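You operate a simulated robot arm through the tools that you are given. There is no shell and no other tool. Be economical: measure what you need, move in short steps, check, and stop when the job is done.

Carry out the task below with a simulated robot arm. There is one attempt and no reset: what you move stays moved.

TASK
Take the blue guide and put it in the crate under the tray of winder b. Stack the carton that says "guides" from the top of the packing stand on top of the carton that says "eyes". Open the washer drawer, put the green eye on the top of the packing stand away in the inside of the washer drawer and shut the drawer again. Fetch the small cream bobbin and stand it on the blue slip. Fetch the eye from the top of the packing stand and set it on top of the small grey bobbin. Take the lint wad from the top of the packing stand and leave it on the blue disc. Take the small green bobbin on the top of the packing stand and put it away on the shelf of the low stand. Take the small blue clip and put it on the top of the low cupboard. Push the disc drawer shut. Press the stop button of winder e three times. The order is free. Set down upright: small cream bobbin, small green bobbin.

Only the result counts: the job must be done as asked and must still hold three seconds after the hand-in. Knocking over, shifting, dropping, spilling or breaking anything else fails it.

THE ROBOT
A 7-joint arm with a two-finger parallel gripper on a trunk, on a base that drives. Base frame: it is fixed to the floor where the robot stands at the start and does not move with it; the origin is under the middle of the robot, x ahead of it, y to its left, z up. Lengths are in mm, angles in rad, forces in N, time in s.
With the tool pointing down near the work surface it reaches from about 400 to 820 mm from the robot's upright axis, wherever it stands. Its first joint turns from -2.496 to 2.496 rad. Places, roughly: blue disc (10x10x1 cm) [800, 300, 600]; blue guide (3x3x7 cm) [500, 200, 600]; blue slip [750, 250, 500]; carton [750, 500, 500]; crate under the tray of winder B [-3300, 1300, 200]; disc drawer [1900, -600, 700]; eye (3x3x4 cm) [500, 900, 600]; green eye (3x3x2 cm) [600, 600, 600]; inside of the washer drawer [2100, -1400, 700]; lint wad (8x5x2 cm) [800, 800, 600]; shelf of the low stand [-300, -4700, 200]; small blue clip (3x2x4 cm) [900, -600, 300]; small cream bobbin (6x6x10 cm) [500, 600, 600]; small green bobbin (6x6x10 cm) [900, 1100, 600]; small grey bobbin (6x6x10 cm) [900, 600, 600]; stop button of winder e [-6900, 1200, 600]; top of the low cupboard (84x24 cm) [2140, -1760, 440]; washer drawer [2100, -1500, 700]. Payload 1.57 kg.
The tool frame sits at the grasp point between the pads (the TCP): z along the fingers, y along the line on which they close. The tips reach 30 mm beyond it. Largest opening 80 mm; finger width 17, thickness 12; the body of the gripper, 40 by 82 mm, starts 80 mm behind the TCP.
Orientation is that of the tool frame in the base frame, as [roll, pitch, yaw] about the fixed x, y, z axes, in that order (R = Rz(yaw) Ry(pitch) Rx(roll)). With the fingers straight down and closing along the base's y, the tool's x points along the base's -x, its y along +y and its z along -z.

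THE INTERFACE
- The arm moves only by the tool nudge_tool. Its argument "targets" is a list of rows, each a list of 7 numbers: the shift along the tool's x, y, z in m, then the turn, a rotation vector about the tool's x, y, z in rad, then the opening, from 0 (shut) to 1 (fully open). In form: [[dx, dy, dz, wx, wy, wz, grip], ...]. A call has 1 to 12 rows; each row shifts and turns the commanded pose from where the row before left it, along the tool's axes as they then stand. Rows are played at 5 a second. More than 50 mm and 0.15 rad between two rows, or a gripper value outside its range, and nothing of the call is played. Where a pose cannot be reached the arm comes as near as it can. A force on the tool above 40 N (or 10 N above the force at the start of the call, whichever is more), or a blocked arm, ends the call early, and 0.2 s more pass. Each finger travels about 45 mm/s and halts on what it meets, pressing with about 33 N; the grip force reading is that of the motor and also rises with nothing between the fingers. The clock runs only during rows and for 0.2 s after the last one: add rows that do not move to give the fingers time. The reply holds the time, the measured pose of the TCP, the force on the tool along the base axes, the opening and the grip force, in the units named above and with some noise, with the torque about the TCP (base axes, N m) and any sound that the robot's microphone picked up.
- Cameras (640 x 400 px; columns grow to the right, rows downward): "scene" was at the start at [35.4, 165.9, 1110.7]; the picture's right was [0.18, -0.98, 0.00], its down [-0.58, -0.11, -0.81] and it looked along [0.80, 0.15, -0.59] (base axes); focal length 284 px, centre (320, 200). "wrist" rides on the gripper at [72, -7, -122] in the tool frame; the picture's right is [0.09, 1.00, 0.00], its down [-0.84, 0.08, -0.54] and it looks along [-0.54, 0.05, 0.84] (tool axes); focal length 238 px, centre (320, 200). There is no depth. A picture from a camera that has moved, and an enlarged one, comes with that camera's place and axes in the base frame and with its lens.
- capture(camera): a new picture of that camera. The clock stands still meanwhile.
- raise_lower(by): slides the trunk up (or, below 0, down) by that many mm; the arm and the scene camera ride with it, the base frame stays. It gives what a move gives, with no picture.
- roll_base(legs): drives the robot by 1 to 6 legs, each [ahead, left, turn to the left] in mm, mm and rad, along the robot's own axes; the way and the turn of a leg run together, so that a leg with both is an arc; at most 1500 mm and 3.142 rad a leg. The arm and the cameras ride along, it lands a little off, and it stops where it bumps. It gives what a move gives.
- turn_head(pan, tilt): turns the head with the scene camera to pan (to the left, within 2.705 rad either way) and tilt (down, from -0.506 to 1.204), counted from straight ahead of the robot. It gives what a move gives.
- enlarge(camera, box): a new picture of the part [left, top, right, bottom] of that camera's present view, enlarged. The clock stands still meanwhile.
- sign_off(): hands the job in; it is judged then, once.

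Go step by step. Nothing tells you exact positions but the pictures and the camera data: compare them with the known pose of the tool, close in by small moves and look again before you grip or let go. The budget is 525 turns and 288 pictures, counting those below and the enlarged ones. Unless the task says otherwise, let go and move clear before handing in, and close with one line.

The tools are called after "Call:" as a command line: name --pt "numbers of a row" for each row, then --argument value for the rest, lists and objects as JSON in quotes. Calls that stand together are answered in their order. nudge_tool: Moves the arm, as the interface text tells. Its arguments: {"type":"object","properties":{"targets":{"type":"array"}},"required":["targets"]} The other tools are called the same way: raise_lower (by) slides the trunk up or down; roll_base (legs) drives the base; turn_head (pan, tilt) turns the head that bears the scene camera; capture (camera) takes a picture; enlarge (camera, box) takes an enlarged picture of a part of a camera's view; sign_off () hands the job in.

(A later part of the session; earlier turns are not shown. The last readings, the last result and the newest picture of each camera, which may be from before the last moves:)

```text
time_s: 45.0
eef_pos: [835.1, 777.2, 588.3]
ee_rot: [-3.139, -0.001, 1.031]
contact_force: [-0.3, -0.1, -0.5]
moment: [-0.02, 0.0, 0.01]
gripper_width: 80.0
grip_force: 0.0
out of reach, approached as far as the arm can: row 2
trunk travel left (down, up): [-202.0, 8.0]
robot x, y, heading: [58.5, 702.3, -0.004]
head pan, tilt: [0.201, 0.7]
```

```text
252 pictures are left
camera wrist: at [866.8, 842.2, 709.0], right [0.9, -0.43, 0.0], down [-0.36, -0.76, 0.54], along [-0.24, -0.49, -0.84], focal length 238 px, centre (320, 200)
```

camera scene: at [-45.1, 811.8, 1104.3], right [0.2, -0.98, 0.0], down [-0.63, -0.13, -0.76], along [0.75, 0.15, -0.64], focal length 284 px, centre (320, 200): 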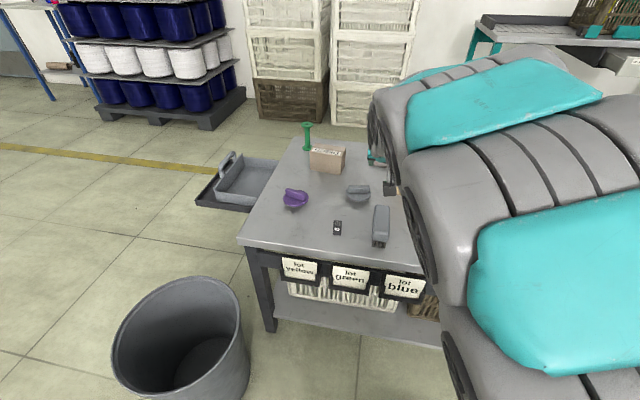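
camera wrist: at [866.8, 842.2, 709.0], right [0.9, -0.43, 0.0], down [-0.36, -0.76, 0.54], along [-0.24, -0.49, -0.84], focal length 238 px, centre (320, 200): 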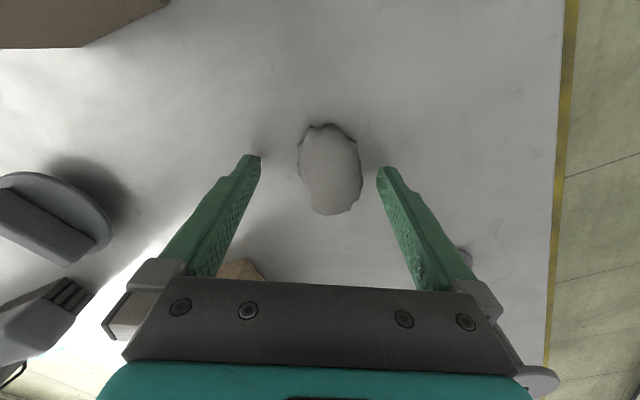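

Centred between the tips. I go down the last 6 mm and close.

Call:
nudge_tool --pt "0 0.003 0.006 0 0 0 1" --pt "0 0 0 0 0 0 0" --pt "0 0 0 0 0 0 0" --pt "0 0 0 0 0 0 0" --pt "0 0 0 0 0 0 0" --pt "0 0 0 0 0 0 0"

Call:
nudge_tool --pt "0 0 -0.025 0 0 0 0" --pt "0 0 -0.02 0 0 0 0" --pt "0 0 0 0 0 0 0"

Call:
capture --camera "wrist"

```text
time_s: 46.4
eef_pos: [837.2, 775.0, 582.0]
ee_rot: [-3.141, 0.0, 1.031]
contact_force: [0.1, 0.2, 0.3]
moment: [0.07, 0.01, 0.01]
gripper_width: 46.0
grip_force: 33.2
trunk travel left (down, up): [-202.0, 8.0]
robot x, y, heading: [59.0, 702.7, -0.004]
head pan, tilt: [0.201, 0.7]
```

```text
time_s: 47.2
eef_pos: [830.5, 774.1, 595.7]
ee_rot: [-3.141, -0.001, 1.032]
contact_force: [0.2, 0.1, -0.7]
moment: [-0.01, 0.0, 0.01]
gripper_width: 46.1
grip_force: 33.0
out of reach, approached as far as the arm can: row 1, 2
trunk travel left (down, up): [-202.0, 8.0]
robot x, y, heading: [59.2, 705.2, -0.003]
head pan, tilt: [0.201, 0.7]
```

```text
251 pictures are left
camera wrist: at [863.4, 840.3, 717.2], right [0.9, -0.43, 0.0], down [-0.36, -0.76, 0.54], along [-0.23, -0.49, -0.84], focal length 238 px, centre (320, 200)
```

wrist: 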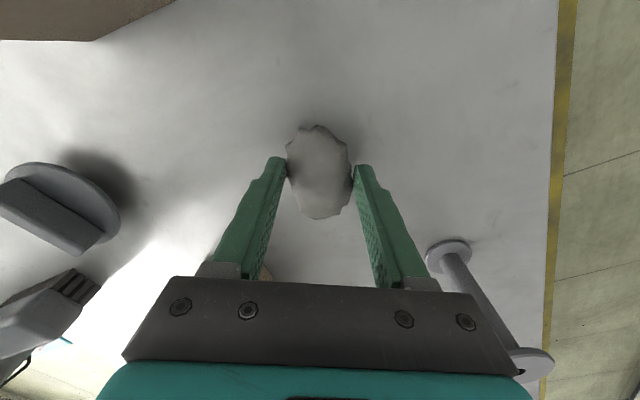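

The wad is held. I retract toward the robot while rising.

Call:
nudge_tool --pt "-0.0107 -0.0257 -0.02 0 0 0 0" --pt "-0.0107 -0.0257 -0.0275 0 0 0 0" --pt "-0.0107 -0.0257 -0.03 0 0 0 0" --pt "-0.0107 -0.0257 -0.033 0 0 0 0" --pt "0 0 -0.02 0 0 0 0" --pt "0 0 0 0 0 0 0"

Call:
capture --camera "wrist"

```text
time_s: 48.6
eef_pos: [721.0, 792.2, 724.6]
ee_rot: [-3.14, 0.0, 1.032]
contact_force: [0.0, 0.0, -0.4]
moment: [-0.02, 0.02, 0.0]
gripper_width: 46.0
grip_force: 33.3
trunk travel left (down, up): [-202.0, 8.0]
robot x, y, heading: [56.1, 706.1, -0.004]
head pan, tilt: [0.201, 0.7]
```

```text
250 pictures are left
camera wrist: at [753.3, 856.6, 846.8], right [0.9, -0.43, 0.0], down [-0.36, -0.76, 0.54], along [-0.24, -0.49, -0.84], focal length 238 px, centre (320, 200)
```

wrist: 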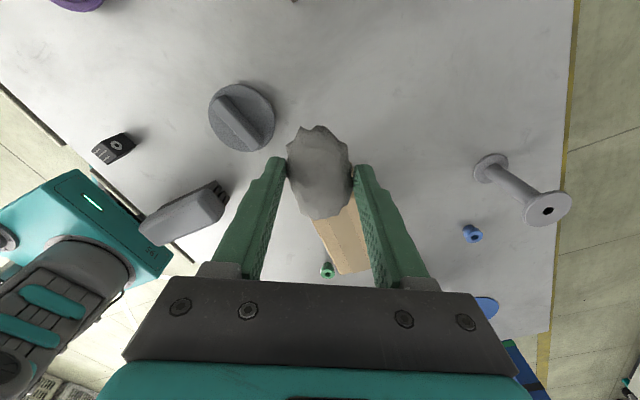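

I drive the base right toward the blue disc with the wad raised.

Call:
roll_base --legs '[[0, -440, 0]]'

Call:
capture --camera "wrist"

Call:
capture --camera "scene"

```text
time_s: 51.3
eef_pos: [719.6, 349.0, 725.5]
ee_rot: [-3.141, -0.001, 1.03]
contact_force: [0.6, 0.0, 0.7]
moment: [0.0, 0.01, 0.01]
gripper_width: 45.2
grip_force: 33.3
trunk travel left (down, up): [-202.0, 8.0]
robot x, y, heading: [58.2, 265.6, -0.003]
head pan, tilt: [0.201, 0.7]
```

```text
249 pictures are left
camera wrist: at [752.4, 414.1, 847.1], right [0.9, -0.43, 0.0], down [-0.36, -0.76, 0.54], along [-0.24, -0.49, -0.84], focal length 238 px, centre (320, 200)
```

wrist: 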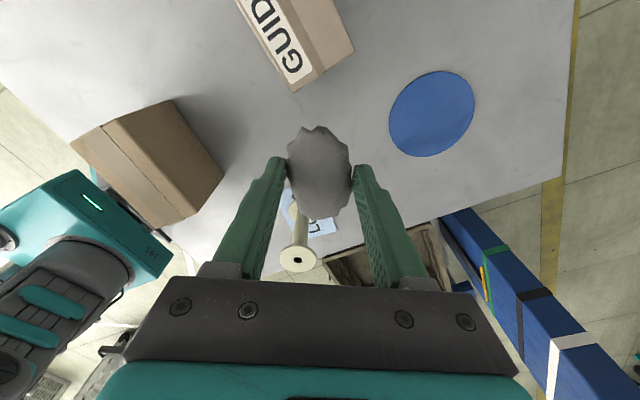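

```text
248 pictures are left
camera scene: at [90.2, 430.3, 1104.3], right [0.2, -0.98, 0.0], down [-0.63, -0.13, -0.76], along [0.75, 0.15, -0.64], focal length 284 px, centre (320, 200)
```

scene: 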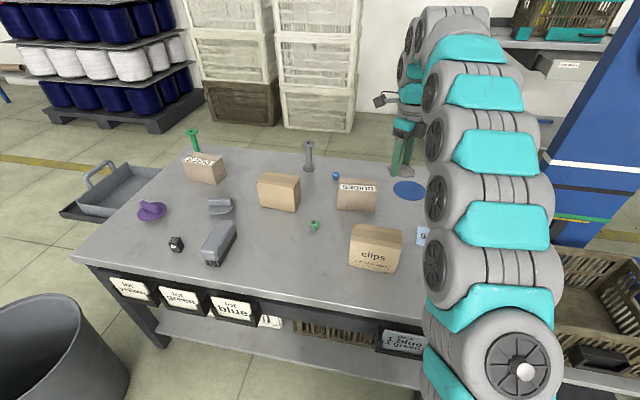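

Disc centre is at (842,295). I move there while lowering to about 20 mm above it.

Call:
nudge_tool --pt "0.0034 0.029 0.0283 0 0 0 0" --pt "0.0034 0.029 0.0283 0 0 0 0" --pt "0.0034 0.029 0.0283 0 0 0 0" --pt "0 0 0.035 0 0 0 0" --pt "0.0017 0.0153 0.003 0 0 0 0" --pt "0.0017 0.0153 0.003 0 0 0 0" --pt "0.0017 0.0153 0.003 0 0 0 0" --pt "0 0 0 0 0 0 0"

Call:
capture --camera "wrist"

```text
time_s: 53.1
eef_pos: [833.9, 297.9, 597.6]
ee_rot: [-3.141, 0.0, 1.03]
contact_force: [-0.3, -0.5, 0.7]
moment: [0.0, -0.01, 0.02]
gripper_width: 45.1
grip_force: 33.6
out of reach, approached as far as the arm can: row 7
trunk travel left (down, up): [-202.0, 8.0]
robot x, y, heading: [57.6, 264.8, -0.004]
head pan, tilt: [0.201, 0.7]
```

```text
247 pictures are left
camera wrist: at [866.2, 362.5, 719.3], right [0.9, -0.43, 0.0], down [-0.36, -0.76, 0.54], along [-0.24, -0.49, -0.84], focal length 238 px, centre (320, 200)
```

wrist: 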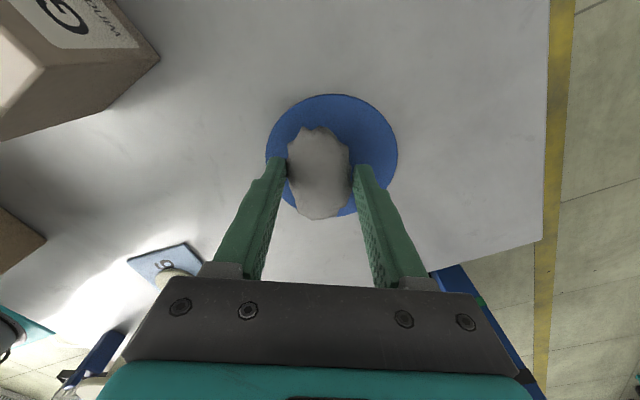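

Nearly centred; I shift 10 mm ahead and lower until contact.

Call:
nudge_tool --pt "0.0017 0.003 0.004 0 0 0 0" --pt "0.0017 0.003 0.002 0 0 0 0" --pt "0.0017 0.003 0.002 0 0 0 0" --pt "0 0 0.002 0 0 0 0" --pt "0 0 0 0 0 0 0"

Call:
capture --camera "wrist"

```text
time_s: 54.3
eef_pos: [837.8, 297.2, 587.1]
ee_rot: [-3.139, 0.001, 1.03]
contact_force: [0.0, 1.1, -1.0]
moment: [0.02, -0.03, 0.01]
gripper_width: 44.7
grip_force: 33.0
out of reach, approached as far as the arm can: row 1, 3
trunk travel left (down, up): [-202.0, 8.0]
robot x, y, heading: [57.6, 262.3, -0.008]
head pan, tilt: [0.201, 0.7]
```

```text
246 pictures are left
camera wrist: at [869.7, 362.0, 708.5], right [0.9, -0.43, 0.0], down [-0.36, -0.76, 0.54], along [-0.24, -0.49, -0.84], focal length 238 px, centre (320, 200)
```

wrist: 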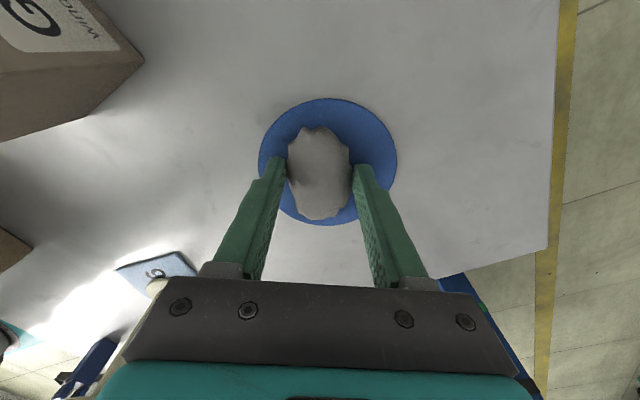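

I nudge a bit toward the disc centre, lower to contact, then release.

Call:
nudge_tool --pt "0.004 -0.002 0.001 0 0 0 0" --pt "0.002 0 0.002 0 0 0 0" --pt "0 0 0.001 0 0 0 0" --pt "0 0 0 0 0 0 0"

```text
time_s: 55.3
eef_pos: [839.1, 304.0, 584.7]
ee_rot: [3.139, 0.001, 1.029]
contact_force: [2.2, -0.5, 11.3]
moment: [-0.01, 0.04, 0.07]
gripper_width: 44.6
grip_force: 32.9
trunk travel left (down, up): [-202.0, 8.0]
robot x, y, heading: [55.7, 261.8, -0.003]
head pan, tilt: [0.201, 0.7]
```

Call:
nudge_tool --pt "0 0 -0.0015 0 0 0 0" --pt "0 0 0 0 0 0 0.8" --pt "0 0 0 0 0 0 0.8" --pt "0 0 0 0 0 0 0.8" --pt "0 0 -0.01 0 0 0 0.8" --pt "-0.003 -0.01 -0.03 0 0 0 0.8" --pt "-0.005 -0.025 -0.035 0 0 0 0.8" --pt "-0.005 -0.025 -0.035 0 0 0 0.8" --pt "-0.005 -0.025 -0.035 0 0 0 0.8" --pt "0 0 0 0 0 0 0.8"

Call:
capture --camera "wrist"

```text
time_s: 57.5
eef_pos: [750.1, 331.4, 724.2]
ee_rot: [3.141, -0.001, 1.029]
contact_force: [-0.8, 0.3, 0.8]
moment: [0.0, -0.03, 0.03]
gripper_width: 64.2
grip_force: 0.1
out of reach, approached as far as the arm can: row 5
trunk travel left (down, up): [-202.0, 8.0]
robot x, y, heading: [58.9, 267.2, -0.004]
head pan, tilt: [0.201, 0.7]
```

```text
245 pictures are left
camera wrist: at [783.5, 396.7, 846.4], right [0.9, -0.43, 0.0], down [-0.36, -0.76, 0.54], along [-0.24, -0.49, -0.84], focal length 238 px, centre (320, 200)
```

wrist: 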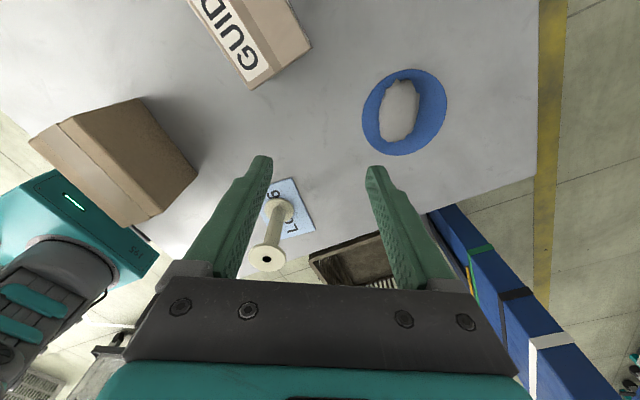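

The wad lies on the disc. Next the "guides" carton: I drive left to look down at it and the "eyes" carton.

Call:
roll_base --legs '[[0, 150, 0]]'

Call:
nudge_tool --pt "-0.01 -0.03 -0.02 0 0 -0.14 1" --pt "-0.01 -0.03 -0.02 0 0 -0.14 1" --pt "0 0 0 0 0 -0.14 1" --pt "0 0 0 0 0 -0.12 1" --pt "0 0 0 0 0 0 1"

Call:
capture --camera "wrist"

Call:
enlarge --camera "scene" --box '[200, 120, 420, 280]'

```text
time_s: 58.9
eef_pos: [752.6, 482.1, 723.7]
ee_rot: [-3.138, 0.0, 1.031]
contact_force: [0.4, -1.0, 1.1]
moment: [0.01, -0.01, -0.01]
gripper_width: 64.3
grip_force: 0.0
trunk travel left (down, up): [-202.0, 8.0]
robot x, y, heading: [54.1, 414.8, -0.005]
head pan, tilt: [0.201, 0.7]
```

```text
time_s: 60.1
eef_pos: [689.8, 491.6, 763.8]
ee_rot: [3.141, 0.0, 1.572]
contact_force: [-0.1, -0.5, 0.0]
moment: [0.01, 0.04, 0.0]
gripper_width: 80.2
grip_force: 0.0
trunk travel left (down, up): [-202.0, 8.0]
robot x, y, heading: [57.3, 414.9, -0.013]
head pan, tilt: [0.201, 0.7]
```

```text
244 pictures are left
camera wrist: at [683.9, 562.9, 886.1], right [1.0, 0.09, 0.0], down [0.08, -0.84, 0.54], along [0.05, -0.54, -0.84], focal length 238 px, centre (320, 200)
```

wrist: 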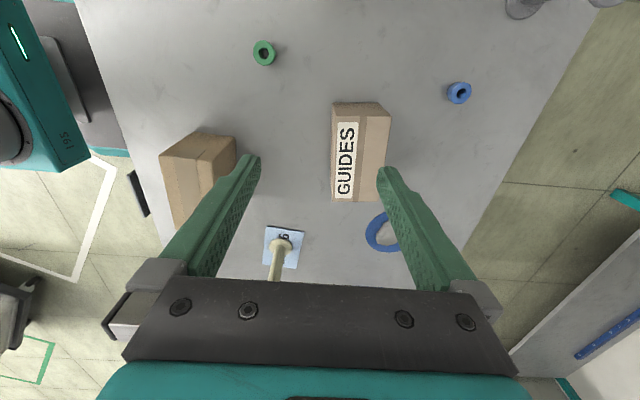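

```text
2.50 times, centred on (310, 200) of scene
camera zoom: at [90.9, 580.6, 1104.3], right [0.19, -0.98, 0.0], down [-0.63, -0.13, -0.76], along [0.75, 0.15, -0.64], focal length 710 px, centre (345, 200)
```

zoom: 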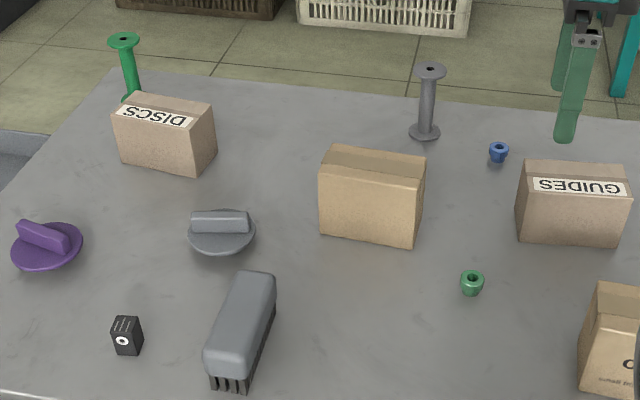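

Guides carton measures about 57×115×71 mm, centre (741,456), turned about 10°; the eyes carton is about (695,672), top near 638. I move above the guides carton and align.

Call:
nudge_tool --pt "-0.018 0.025 0.01 0 0 -0.09 1" --pt "-0.018 0.026 0.02 0 0 -0.085 1" --pt "0 0 0.03 0 0 0 1" --pt "0 0 0 0 0 0 1"

Call:
capture --camera "wrist"

```text
time_s: 61.1
eef_pos: [741.7, 456.1, 703.1]
ee_rot: [-3.141, -0.001, 1.745]
contact_force: [-0.4, 0.2, -0.9]
moment: [0.02, 0.04, 0.0]
gripper_width: 79.9
grip_force: 0.1
trunk travel left (down, up): [-202.0, 8.0]
robot x, y, heading: [56.4, 413.0, -0.009]
head pan, tilt: [0.201, 0.7]
```

```text
242 pictures are left
camera wrist: at [724.0, 526.2, 825.5], right [0.96, 0.26, 0.0], down [0.22, -0.81, 0.54], along [0.14, -0.52, -0.84], focal length 238 px, centre (320, 200)
```

wrist: 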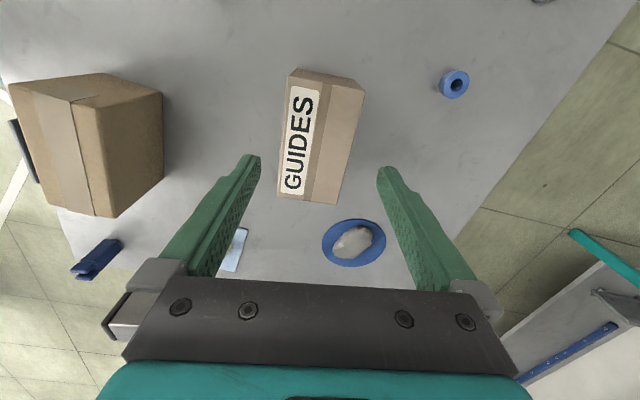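

Nearly aligned (carton yaw ≈6°). I correct the yaw, descend around it and grip.

Call:
nudge_tool --pt "-0.005 0 0.02 0 0 0.07 1" --pt "0 0 0.03 0 0 0 1" --pt "0 0 0.03 0 0 0 1" --pt "0 0 0.026 0 0 0 1" --pt "0 0 0 0 0 0 1"

Call:
capture --camera "wrist"

```text
time_s: 62.3
eef_pos: [743.7, 452.6, 597.8]
ee_rot: [3.142, -0.001, 1.675]
contact_force: [0.9, 1.0, -0.5]
moment: [0.03, 0.03, 0.0]
gripper_width: 80.2
grip_force: 0.1
trunk travel left (down, up): [-202.0, 8.0]
robot x, y, heading: [58.5, 410.1, -0.005]
head pan, tilt: [0.201, 0.7]
```

```text
241 pictures are left
camera wrist: at [730.3, 523.1, 720.1], right [0.98, 0.19, 0.0], down [0.16, -0.82, 0.54], along [0.11, -0.53, -0.84], focal length 238 px, centre (320, 200)
```

wrist: 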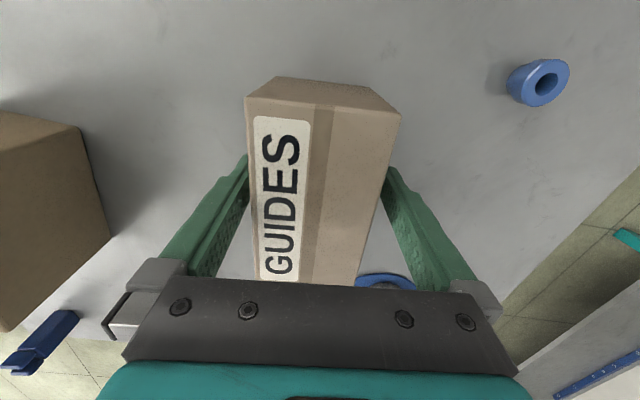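

The jaws straddle the carton; I close and lift.

Call:
nudge_tool --pt "0 0 0 0 0 0 0.2" --pt "0 0 0 0 0 0 0.2" --pt "0 0 0 0 0 0 0.2" --pt "0 0 0 0 0 0 0.2"

Call:
nudge_tool --pt "0 0 -0.03 0 0 0 0.2" --pt "0 -0.02 -0.035 0 0 0 0.2" --pt "0 -0.02 -0.035 0 0 0 0.2" --pt "0 -0.01 -0.035 0 0 0 0.2" --pt "0 0 0 0 0 0 0.2"

Call:
capture --camera "wrist"

```text
time_s: 63.3
eef_pos: [743.0, 452.7, 598.2]
ee_rot: [-3.141, -0.001, 1.675]
contact_force: [0.4, -0.1, -0.5]
moment: [0.02, -0.06, 0.02]
gripper_width: 61.6
grip_force: 32.9
trunk travel left (down, up): [-202.0, 8.0]
robot x, y, heading: [57.9, 413.7, 0.0]
head pan, tilt: [0.201, 0.7]
```

```text
time_s: 64.5
eef_pos: [692.0, 447.5, 735.1]
ee_rot: [-3.139, 0.0, 1.673]
contact_force: [0.1, 0.7, -2.4]
moment: [-0.03, -0.03, 0.01]
gripper_width: 61.6
grip_force: 32.6
trunk travel left (down, up): [-202.0, 8.0]
robot x, y, heading: [58.5, 414.3, 0.0]
head pan, tilt: [0.201, 0.7]
```

```text
240 pictures are left
camera wrist: at [679.4, 518.1, 856.0], right [0.98, 0.19, 0.0], down [0.16, -0.82, 0.54], along [0.1, -0.53, -0.84], focal length 238 px, centre (320, 200)
```

wrist: 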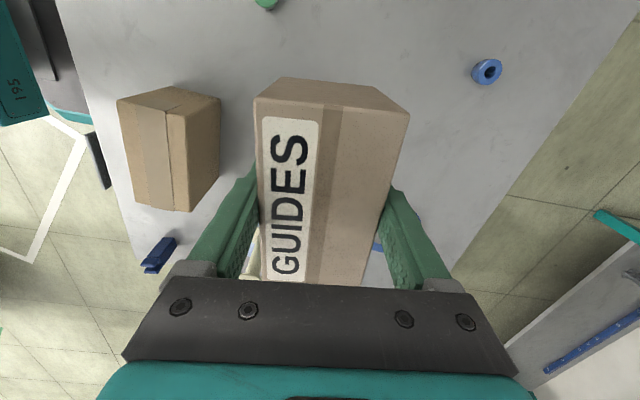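

Carton held. I measure the eyes carton with an enlarged scene view before carrying it over.

Call:
enlarge --camera "scene" --box '[250, 150, 410, 250]'

```text
4.00 times, centred on (330, 200) of scene
camera zoom: at [90.9, 580.6, 1104.3], right [0.19, -0.98, 0.0], down [-0.63, -0.13, -0.76], along [0.75, 0.15, -0.64], focal length 1136 px, centre (280, 200)
```

zoom: 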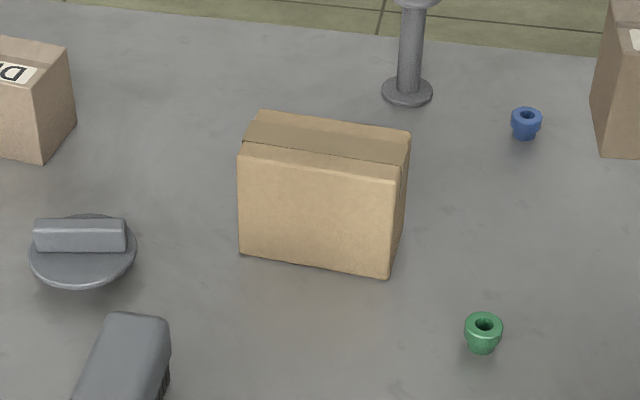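

Eyes carton: centre (695,668), top ≈642, yaw ≈ -2°. I drive left 221 mm and align the held carton over it.

Call:
roll_base --legs '[[0, 221, 0]]'

Call:
nudge_tool --pt "0 0 0 0 0 0.065 0.2" --pt "0 0 0.01 0 0 0.065 0.2" --pt "0 0 0 0 0 0 0.2"

Call:
capture --camera "scene"

Call:
capture --camera "wrist"

```text
time_s: 66.2
eef_pos: [694.1, 667.0, 734.2]
ee_rot: [-3.14, 0.001, 1.677]
contact_force: [0.6, 0.1, -1.6]
moment: [-0.01, -0.01, 0.0]
gripper_width: 61.4
grip_force: 33.1
trunk travel left (down, up): [-202.0, 8.0]
robot x, y, heading: [56.6, 634.2, -0.006]
head pan, tilt: [0.201, 0.7]
```

```text
time_s: 67.0
eef_pos: [693.4, 666.2, 724.8]
ee_rot: [-3.141, 0.001, 1.546]
contact_force: [0.0, -0.2, -1.1]
moment: [0.02, 0.04, 0.02]
gripper_width: 61.6
grip_force: 33.1
trunk travel left (down, up): [-202.0, 8.0]
robot x, y, heading: [59.9, 631.1, -0.013]
head pan, tilt: [0.201, 0.7]
```

```text
238 pictures are left
camera scene: at [91.6, 799.2, 1104.3], right [0.2, -0.98, 0.0], down [-0.63, -0.13, -0.76], along [0.75, 0.15, -0.64], focal length 284 px, centre (320, 200)
```

scene: 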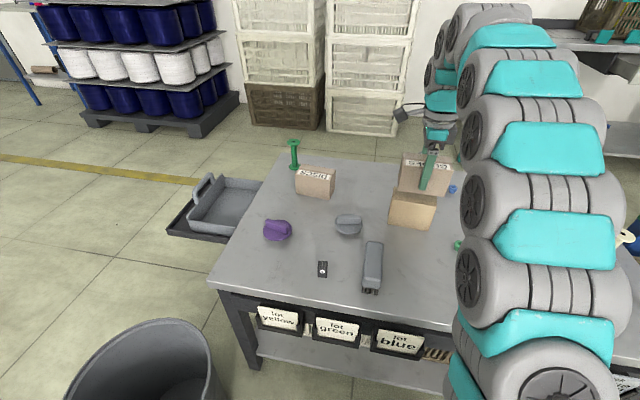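

```text
237 pictures are left
camera wrist: at [689.8, 738.6, 846.1], right [1.0, 0.07, 0.0], down [0.06, -0.84, 0.54], along [0.04, -0.54, -0.84], focal length 238 px, centre (320, 200)
```

wrist: 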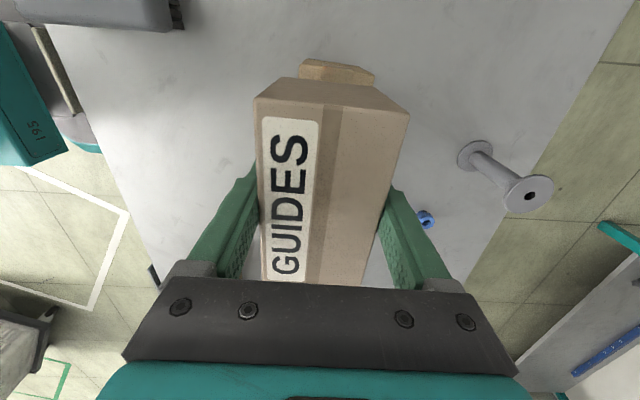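

Alignment looks right; I lower to just above the eyes carton and check.

Call:
nudge_tool --pt "0.001 0.001 0.015 0 0 0 0.2" --pt "0 0 0.012 0 0 0 0.2" --pt "0 0 0 0 0 0 0.2"

Call:
enlarge --camera "scene" --box '[360, 130, 480, 250]'

```text
time_s: 67.8
eef_pos: [694.5, 667.4, 697.6]
ee_rot: [-3.141, -0.001, 1.547]
contact_force: [0.1, -0.8, -1.8]
moment: [0.01, 0.03, 0.01]
gripper_width: 61.5
grip_force: 32.8
trunk travel left (down, up): [-202.0, 8.0]
robot x, y, heading: [58.8, 634.3, -0.002]
head pan, tilt: [0.201, 0.7]
```

```text
3.33 times, centred on (420, 190) of scene
camera zoom: at [91.6, 799.2, 1104.3], right [0.2, -0.98, 0.0], down [-0.63, -0.13, -0.76], along [0.75, 0.15, -0.64], focal length 947 px, centre (-13, 233)
```

zoom: 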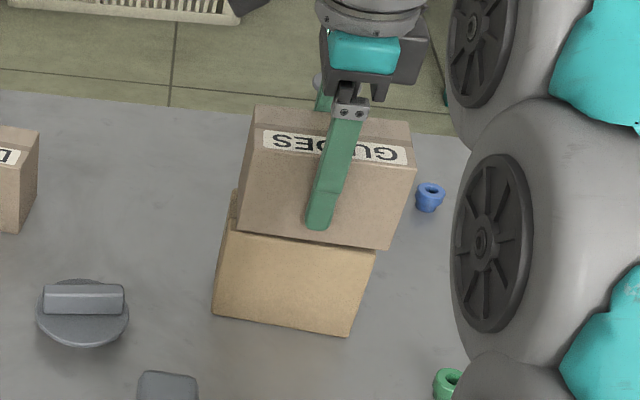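

Good overlap; I shift 4 mm to +y, lower to contact.

Call:
nudge_tool --pt "0.004 0 0.003 0 0 0 0.2" --pt "0 0 0.002 0 0 0 0.2" --pt "0 0 0.002 0 0 0 0.2" --pt "0 0 0.001 0 0 0 0.2"

```text
time_s: 68.8
eef_pos: [694.5, 671.6, 689.9]
ee_rot: [-3.14, -0.001, 1.546]
contact_force: [-0.2, 0.2, -1.4]
moment: [0.01, 0.0, 0.0]
gripper_width: 61.8
grip_force: 33.3
trunk travel left (down, up): [-202.0, 8.0]
robot x, y, heading: [61.1, 632.4, -0.011]
head pan, tilt: [0.201, 0.7]
```

Call:
nudge_tool --pt "0 0 0.0015 0 0 0 0.2" --pt "0 0 0.0015 0 0 0 0.2"

```text
time_s: 69.3
eef_pos: [694.2, 672.4, 688.0]
ee_rot: [3.14, 0.0, 1.546]
contact_force: [-1.2, -0.3, 17.7]
moment: [-0.13, 0.29, 0.02]
gripper_width: 61.6
grip_force: 33.5
trunk travel left (down, up): [-202.0, 8.0]
robot x, y, heading: [64.1, 629.5, -0.005]
head pan, tilt: [0.201, 0.7]
```

Contact. I release and rise straight up.

Call:
nudge_tool --pt "0 0 -0.001 0 0 0 0.2" --pt "0 0 0 0 0 0 1" --pt "0 0 0 0 0 0 1" --pt "0 0 0 0 0 0 1" --pt "0 0 -0.025 0 0 0 1" --pt "0 -0.01 -0.035 0 0 0 1" --pt "0 -0.02 -0.035 0 0 0 1" --pt "0 -0.02 -0.03 0 0 0 1" --pt "0 0 0 0 0 0 1"

Call:
capture --camera "scene"

Call:
capture --camera "wrist"

```text
time_s: 71.3
eef_pos: [644.7, 672.6, 812.3]
ee_rot: [-3.14, 0.0, 1.548]
contact_force: [0.2, 0.4, -0.2]
moment: [-0.01, 0.0, 0.02]
gripper_width: 80.0
grip_force: 0.0
trunk travel left (down, up): [-202.0, 8.0]
robot x, y, heading: [55.9, 635.8, -0.008]
head pan, tilt: [0.201, 0.7]
```

```text
235 pictures are left
camera scene: at [91.5, 799.2, 1104.3], right [0.2, -0.98, 0.0], down [-0.63, -0.13, -0.76], along [0.75, 0.15, -0.64], focal length 284 px, centre (320, 200)
```

scene: 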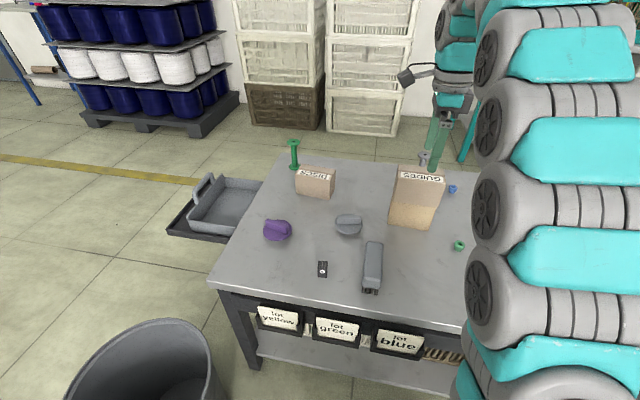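

```text
234 pictures are left
camera wrist: at [641.6, 744.9, 934.3], right [1.0, 0.07, 0.0], down [0.06, -0.84, 0.54], along [0.04, -0.54, -0.84], focal length 238 px, centre (320, 200)
```

wrist: 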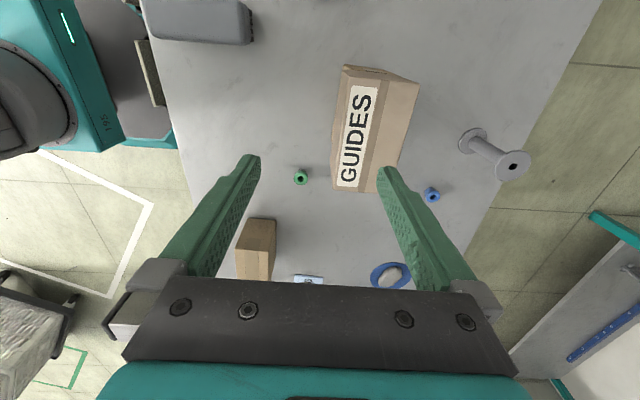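

The guides carton sits on the eyes carton. Next the black photo-eye near (480,872): I back off, turn the tool forward again and tilt it.

Call:
roll_base --legs '[[-270, 105, 0]]'

Call:
nudge_tool --pt "0 0 0 0 0 -0.145 1" --pt "0 0 0 0 0 -0.145 1" --pt "0 0 0 0 0 -0.145 1" --pt "0 0 0 0 0 -0.145 1" --pt "0 0 0 0 0 -0.145 1" --pt "0 0 0 0 0 -0.145 1" --pt "0 0 0 0 0 -0.145 1" --pt "0 0 0 0 0 -0.145 1" --pt "0 0 0 0 0 -0.145 1" --pt "0 0 0 0 0 -0.145 1" --pt "0 0 0 0 0 -0.145 1"

Call:
nudge_tool --pt "0 0 0 0 -0.131 0 1" --pt "0 0 0 0 -0.131 0 1" --pt "0 0 0 0 -0.131 0 1" --pt "0 0 0 0 -0.131 0 1" --pt "0 0 0 0 -0.131 0 1" --pt "0 0 0 0 -0.13 0 1" --pt "0 0 0 0 0 0 1"

Call:
capture --camera "wrist"

```text
time_s: 73.3
eef_pos: [375.0, 778.0, 813.4]
ee_rot: [-3.14, -0.002, 1.546]
contact_force: [0.6, -1.1, -0.4]
moment: [0.01, 0.0, -0.04]
gripper_width: 79.9
grip_force: 0.0
trunk travel left (down, up): [-202.0, 8.0]
robot x, y, heading: [-214.6, 737.7, -0.004]
head pan, tilt: [0.201, 0.7]
```

```text
time_s: 75.8
eef_pos: [375.9, 779.0, 811.7]
ee_rot: [3.141, -0.002, 3.141]
contact_force: [0.8, -0.3, -0.1]
moment: [0.01, -0.01, -0.03]
gripper_width: 79.9
grip_force: 0.0
trunk travel left (down, up): [-202.0, 8.0]
robot x, y, heading: [-210.4, 742.8, -0.007]
head pan, tilt: [0.201, 0.7]
```

```text
time_s: 77.3
eef_pos: [374.3, 777.2, 812.3]
ee_rot: [-3.14, 0.785, 3.139]
contact_force: [0.8, -0.2, -0.5]
moment: [0.03, -0.01, 0.04]
gripper_width: 79.8
grip_force: 0.1
trunk travel left (down, up): [-202.0, 8.0]
robot x, y, heading: [-209.6, 736.0, -0.006]
head pan, tilt: [0.201, 0.7]
```

```text
233 pictures are left
camera wrist: at [239.0, 771.4, 847.2], right [-0.06, 1.0, -0.07], down [0.21, 0.08, 0.97], along [0.98, 0.05, -0.21], focal length 238 px, centre (320, 200)
```

wrist: 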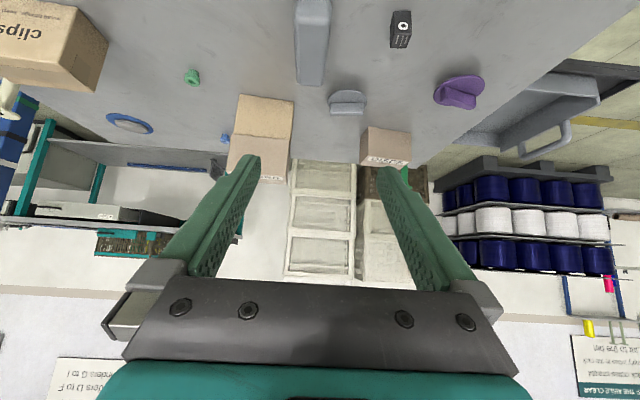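

The photo-eye reads (481,871). I go to the pre-grasp point and look closely at it.

Call:
nudge_tool --pt "0.0176 0.019 0.0276 0 0 0 1" --pt "0.0176 0.019 0.0276 0 0 0 1" --pt "0.0176 0.019 0.0276 0 0 0 1" --pt "0.0176 0.019 0.0276 0 0 0 1" --pt "0.0176 0.019 0.0276 0 0 0 1" --pt "0 0 0 0 0 0 1"

Call:
capture --camera "wrist"

Call:
capture --camera "scene"

```text
time_s: 78.8
eef_pos: [411.5, 871.8, 653.0]
ee_rot: [3.141, 0.782, 3.14]
contact_force: [-0.5, 0.2, -0.4]
moment: [-0.04, 0.03, 0.04]
gripper_width: 80.0
grip_force: 0.0
trunk travel left (down, up): [-202.0, 8.0]
robot x, y, heading: [-210.8, 739.5, -0.006]
head pan, tilt: [0.201, 0.7]
```

```text
232 pictures are left
camera wrist: at [274.5, 865.5, 688.0], right [-0.06, 1.0, -0.06], down [0.21, 0.08, 0.97], along [0.98, 0.05, -0.21], focal length 238 px, centre (320, 200)
```

wrist: 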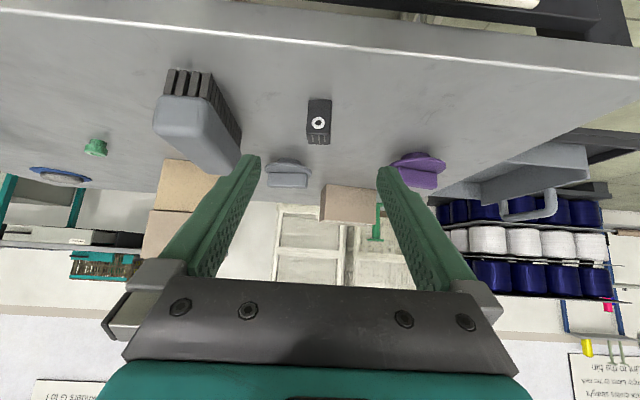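

```text
231 pictures are left
camera scene: at [-178.5, 904.9, 1104.3], right [0.19, -0.98, 0.0], down [-0.63, -0.13, -0.76], along [0.75, 0.15, -0.64], focal length 284 px, centre (320, 200)
```

scene: 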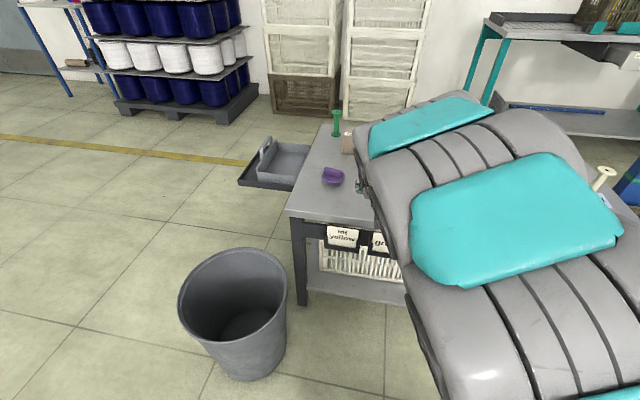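

It stands square to the gripper at about (487,870). I advance onto it and close.

Call:
nudge_tool --pt "-0.001 -0.002 0.035 0 0 0 1" --pt "-0.001 0 0.035 0 0 0 1" --pt "-0.001 0 0.034 0 0 0 1" --pt "0 0 0 0 0 0 1"

Call:
capture --camera "wrist"

```text
time_s: 79.8
eef_pos: [486.1, 871.1, 581.5]
ee_rot: [3.141, 0.785, 3.141]
contact_force: [-0.1, 0.3, 0.7]
moment: [0.01, 0.0, 0.01]
gripper_width: 80.2
grip_force: 0.0
trunk travel left (down, up): [-202.0, 8.0]
robot x, y, heading: [-211.6, 740.4, -0.011]
head pan, tilt: [0.201, 0.7]
```

```text
230 pictures are left
camera wrist: at [350.2, 863.8, 616.2], right [-0.06, 1.0, -0.06], down [0.21, 0.08, 0.97], along [0.98, 0.05, -0.21], focal length 238 px, centre (320, 200)
```

wrist: 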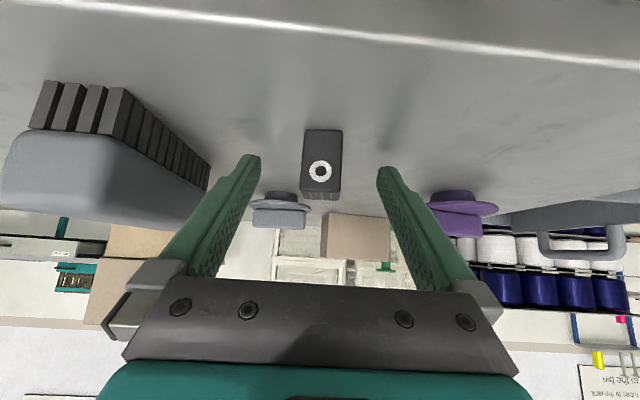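

Call:
nudge_tool --pt "0 0 0 0 0 0 0" --pt "0 0 0 0 0 0 0" --pt "0 0 0 0 0 0 0" --pt "0 0 0 0 0 0 0" --pt "0 0 0 0 0 0 0" --pt "-0.007 0 -0.007 0 0 0 0" --pt "-0.014 0 -0.014 0 0 0 0" --pt "0 0 0 0 0 0 0"

Call:
capture --camera "wrist"

```text
time_s: 81.5
eef_pos: [486.5, 870.8, 609.9]
ee_rot: [-3.14, 0.784, 3.139]
contact_force: [-0.1, -0.5, -0.4]
moment: [0.0, 0.02, 0.0]
gripper_width: 21.1
grip_force: 33.1
trunk travel left (down, up): [-202.0, 8.0]
robot x, y, heading: [-210.7, 739.4, -0.002]
head pan, tilt: [0.201, 0.7]
```

```text
229 pictures are left
camera wrist: at [350.0, 863.8, 645.7], right [-0.06, 1.0, -0.07], down [0.21, 0.08, 0.97], along [0.98, 0.05, -0.21], focal length 238 px, centre (320, 200)
```

wrist: 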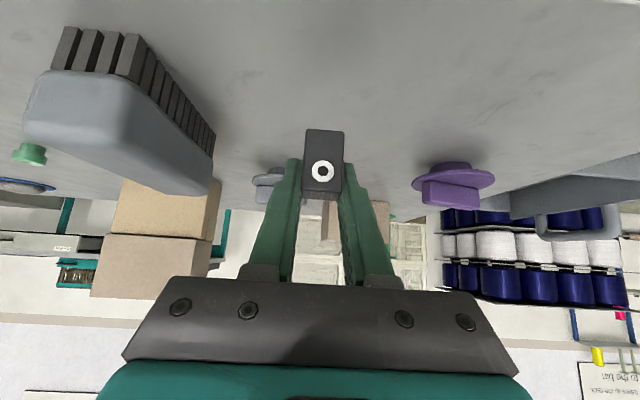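

Photo-eye gripped. The stack now stands in front of the grey bobbin, so I consider approaching from the far side; I lift and look around first.

Call:
nudge_tool --pt "-0.03 0 -0.03 0 0 0 0" --pt "-0.03 0 -0.03 0 0 0 0" --pt "-0.03 0 -0.03 0 0 0 0" --pt "-0.03 0 -0.03 0 0 0 0" --pt "0 0 0 0 0 0 0"

Call:
turn_head --pan 0.5 --tilt 0.35

Call:
capture --camera "scene"

Call:
turn_head --pan -1.2 --tilt 0.35

Call:
capture --camera "scene"

Call:
turn_head --pan 2.5 --tilt 0.35

Call:
capture --camera "scene"

Call:
turn_head --pan -2.5 --tilt 0.35

Call:
capture --camera "scene"

```text
time_s: 82.8
eef_pos: [486.3, 870.2, 781.1]
ee_rot: [-3.142, 0.782, 3.138]
contact_force: [0.1, 0.4, -0.7]
moment: [0.01, 0.01, 0.02]
gripper_width: 20.9
grip_force: 32.9
trunk travel left (down, up): [-202.0, 8.0]
robot x, y, heading: [-211.6, 739.6, -0.004]
head pan, tilt: [0.201, 0.7]
```

```text
time_s: 83.6
eef_pos: [485.5, 870.0, 781.7]
ee_rot: [-3.14, 0.783, 3.14]
contact_force: [0.5, 0.5, -0.5]
moment: [-0.01, -0.02, -0.01]
gripper_width: 20.9
grip_force: 32.9
trunk travel left (down, up): [-202.0, 8.0]
robot x, y, heading: [-210.3, 741.0, -0.009]
head pan, tilt: [0.499, 0.351]
```

```text
228 pictures are left
camera scene: at [-179.9, 932.5, 1135.6], right [0.47, -0.88, 0.0], down [-0.3, -0.16, -0.94], along [0.83, 0.45, -0.34], focal length 284 px, centre (320, 200)
```

scene: 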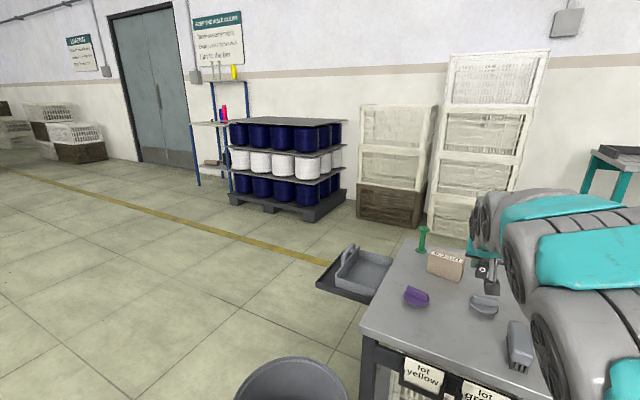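

```text
time_s: 85.3
eef_pos: [486.1, 870.8, 781.3]
ee_rot: [-3.141, 0.783, 3.14]
contact_force: [0.3, -0.5, -0.5]
moment: [0.0, 0.0, 0.0]
gripper_width: 21.0
grip_force: 33.0
trunk travel left (down, up): [-202.0, 8.0]
robot x, y, heading: [-213.7, 738.5, -0.005]
head pan, tilt: [-1.201, 0.351]
```

```text
227 pictures are left
camera scene: at [-228.5, 801.4, 1135.7], right [-0.93, -0.36, 0.0], down [-0.12, 0.32, -0.94], along [0.34, -0.88, -0.34], focal length 284 px, centre (320, 200)
```

scene: 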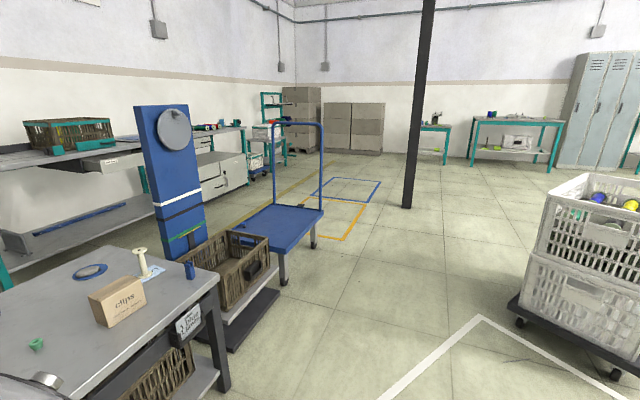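

```text
time_s: 88.4
eef_pos: [485.6, 871.1, 780.8]
ee_rot: [-3.139, 0.782, 3.139]
contact_force: [0.0, -0.4, 0.7]
moment: [0.0, 0.0, 0.02]
gripper_width: 20.9
grip_force: 33.2
trunk travel left (down, up): [-202.0, 8.0]
robot x, y, heading: [-212.3, 735.7, -0.01]
head pan, tilt: [2.499, 0.351]
```

```text
226 pictures are left
camera scene: at [-336.1, 944.5, 1135.7], right [0.6, 0.8, 0.0], down [0.27, -0.21, -0.94], along [-0.75, 0.57, -0.34], focal length 284 px, centre (320, 200)
```

scene: 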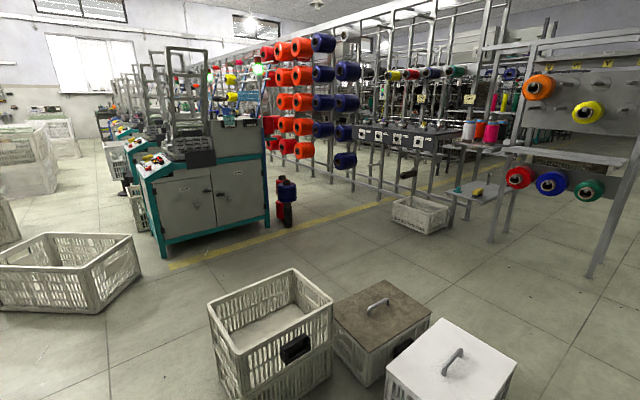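

```text
time_s: 92.3
eef_pos: [485.8, 870.0, 779.5]
ee_rot: [-3.141, 0.783, 3.14]
contact_force: [1.4, 0.5, -0.7]
moment: [-0.01, 0.04, -0.02]
gripper_width: 20.8
grip_force: 33.2
trunk travel left (down, up): [-202.0, 8.0]
robot x, y, heading: [-209.6, 739.8, -0.006]
head pan, tilt: [-2.499, 0.351]
```

```text
225 pictures are left
camera scene: at [-336.6, 832.9, 1135.7], right [-0.6, 0.8, 0.0], down [0.28, 0.2, -0.94], along [-0.75, -0.56, -0.34], focal length 284 px, centre (320, 200)
```

scene: 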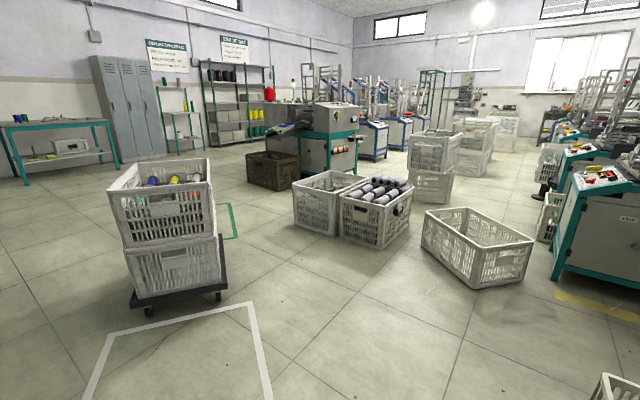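

The far side looks tight. I test instead how far the tilted arm reaches at this height, here where nothing is in the way.

Call:
turn_head --pan 0.2 --tilt 0.7

Call:
nudge_tool --pt "-0.0255 0 0.0355 0 0 0 0" --pt "-0.0255 0 0.0355 0 0 0 0" --pt "-0.0255 0 0.0355 0 0 0 0" --pt "0 0 0 0 0 0 0"

```text
time_s: 94.7
eef_pos: [484.6, 871.0, 780.5]
ee_rot: [3.14, 0.786, 3.139]
contact_force: [0.1, 0.1, -0.2]
moment: [0.01, -0.02, -0.02]
gripper_width: 21.1
grip_force: 33.1
trunk travel left (down, up): [-202.0, 8.0]
robot x, y, heading: [-212.4, 739.4, -0.002]
head pan, tilt: [0.201, 0.7]
```

```text
time_s: 95.7
eef_pos: [616.1, 869.4, 759.0]
ee_rot: [-3.141, 0.785, 3.14]
contact_force: [0.1, 0.8, -1.0]
moment: [0.01, 0.01, -0.02]
gripper_width: 21.1
grip_force: 33.1
trunk travel left (down, up): [-202.0, 8.0]
robot x, y, heading: [-210.7, 737.9, -0.007]
head pan, tilt: [0.201, 0.7]
```

Reach is enough (837 mm at z 759). I rise a bit more to clear the stack with margin, then drive right and ahead toward the grey bobbin.

Call:
nudge_tool --pt "-0.014 0 -0.014 0 0 0 0" --pt "-0.014 0 -0.014 0 0 0 0" --pt "0 0 0 0 0 0 0"

Call:
roll_base --legs '[[0, -239, 0], [150, 0, 0]]'

Call:
capture --camera "wrist"

Call:
capture --camera "scene"

```text
time_s: 96.5
eef_pos: [615.7, 870.2, 798.9]
ee_rot: [-3.141, 0.786, 3.139]
contact_force: [-0.3, 0.1, -1.0]
moment: [0.0, 0.0, -0.01]
gripper_width: 21.0
grip_force: 32.9
trunk travel left (down, up): [-202.0, 8.0]
robot x, y, heading: [-215.0, 734.7, -0.004]
head pan, tilt: [0.201, 0.7]
```

```text
time_s: 99.3
eef_pos: [764.5, 631.8, 798.9]
ee_rot: [-3.139, 0.782, -3.141]
contact_force: [-0.3, -0.4, -0.3]
moment: [0.02, 0.04, 0.0]
gripper_width: 21.5
grip_force: 32.6
trunk travel left (down, up): [-202.0, 8.0]
robot x, y, heading: [-64.0, 495.4, -0.004]
head pan, tilt: [0.201, 0.7]
```

```text
224 pictures are left
camera wrist: at [627.9, 624.5, 834.5], right [-0.07, 1.0, -0.06], down [0.21, 0.08, 0.97], along [0.98, 0.05, -0.21], focal length 238 px, centre (320, 200)
```

wrist: 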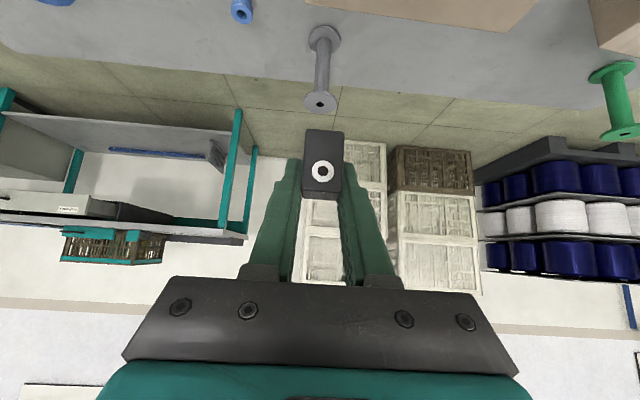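

```text
223 pictures are left
camera scene: at [-30.6, 664.5, 1104.3], right [0.2, -0.98, 0.0], down [-0.63, -0.13, -0.76], along [0.75, 0.15, -0.64], focal length 284 px, centre (320, 200)
```

scene: 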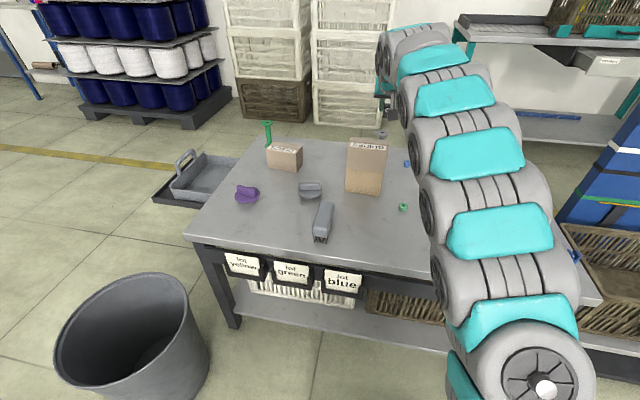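

Grey bobbin measured at (896,630), top z≈650. I drive ahead 125 mm and look again.

Call:
roll_base --legs '[[126, 0, 0]]'

Call:
nudge_tool --pt "0.014 0 0.014 0 0 0 0" --pt "0.014 0 0.014 0 0 0 0" --pt "0 0 0 0 0 0 0"

Call:
capture --camera "wrist"

```text
time_s: 100.5
eef_pos: [888.4, 630.9, 799.2]
ee_rot: [3.141, 0.783, 3.142]
contact_force: [-0.7, -0.3, -0.9]
moment: [0.01, -0.01, -0.03]
gripper_width: 21.2
grip_force: 33.1
trunk travel left (down, up): [-202.0, 8.0]
robot x, y, heading: [63.7, 496.3, -0.006]
head pan, tilt: [0.201, 0.7]
```

```text
time_s: 101.3
eef_pos: [890.2, 631.1, 759.4]
ee_rot: [3.141, 0.783, 3.141]
contact_force: [0.7, -0.3, -0.3]
moment: [-0.02, -0.04, 0.01]
gripper_width: 21.3
grip_force: 33.2
trunk travel left (down, up): [-202.0, 8.0]
robot x, y, heading: [63.0, 497.2, -0.004]
head pan, tilt: [0.201, 0.7]
```

```text
222 pictures are left
camera wrist: at [753.6, 624.1, 794.7], right [-0.07, 1.0, -0.06], down [0.21, 0.08, 0.97], along [0.98, 0.05, -0.21], focal length 238 px, centre (320, 200)
```

wrist: 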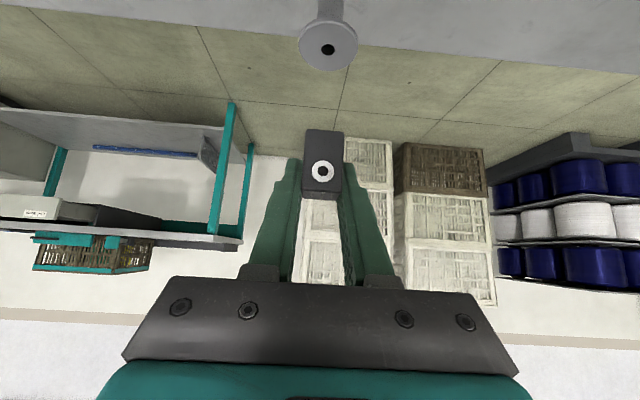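

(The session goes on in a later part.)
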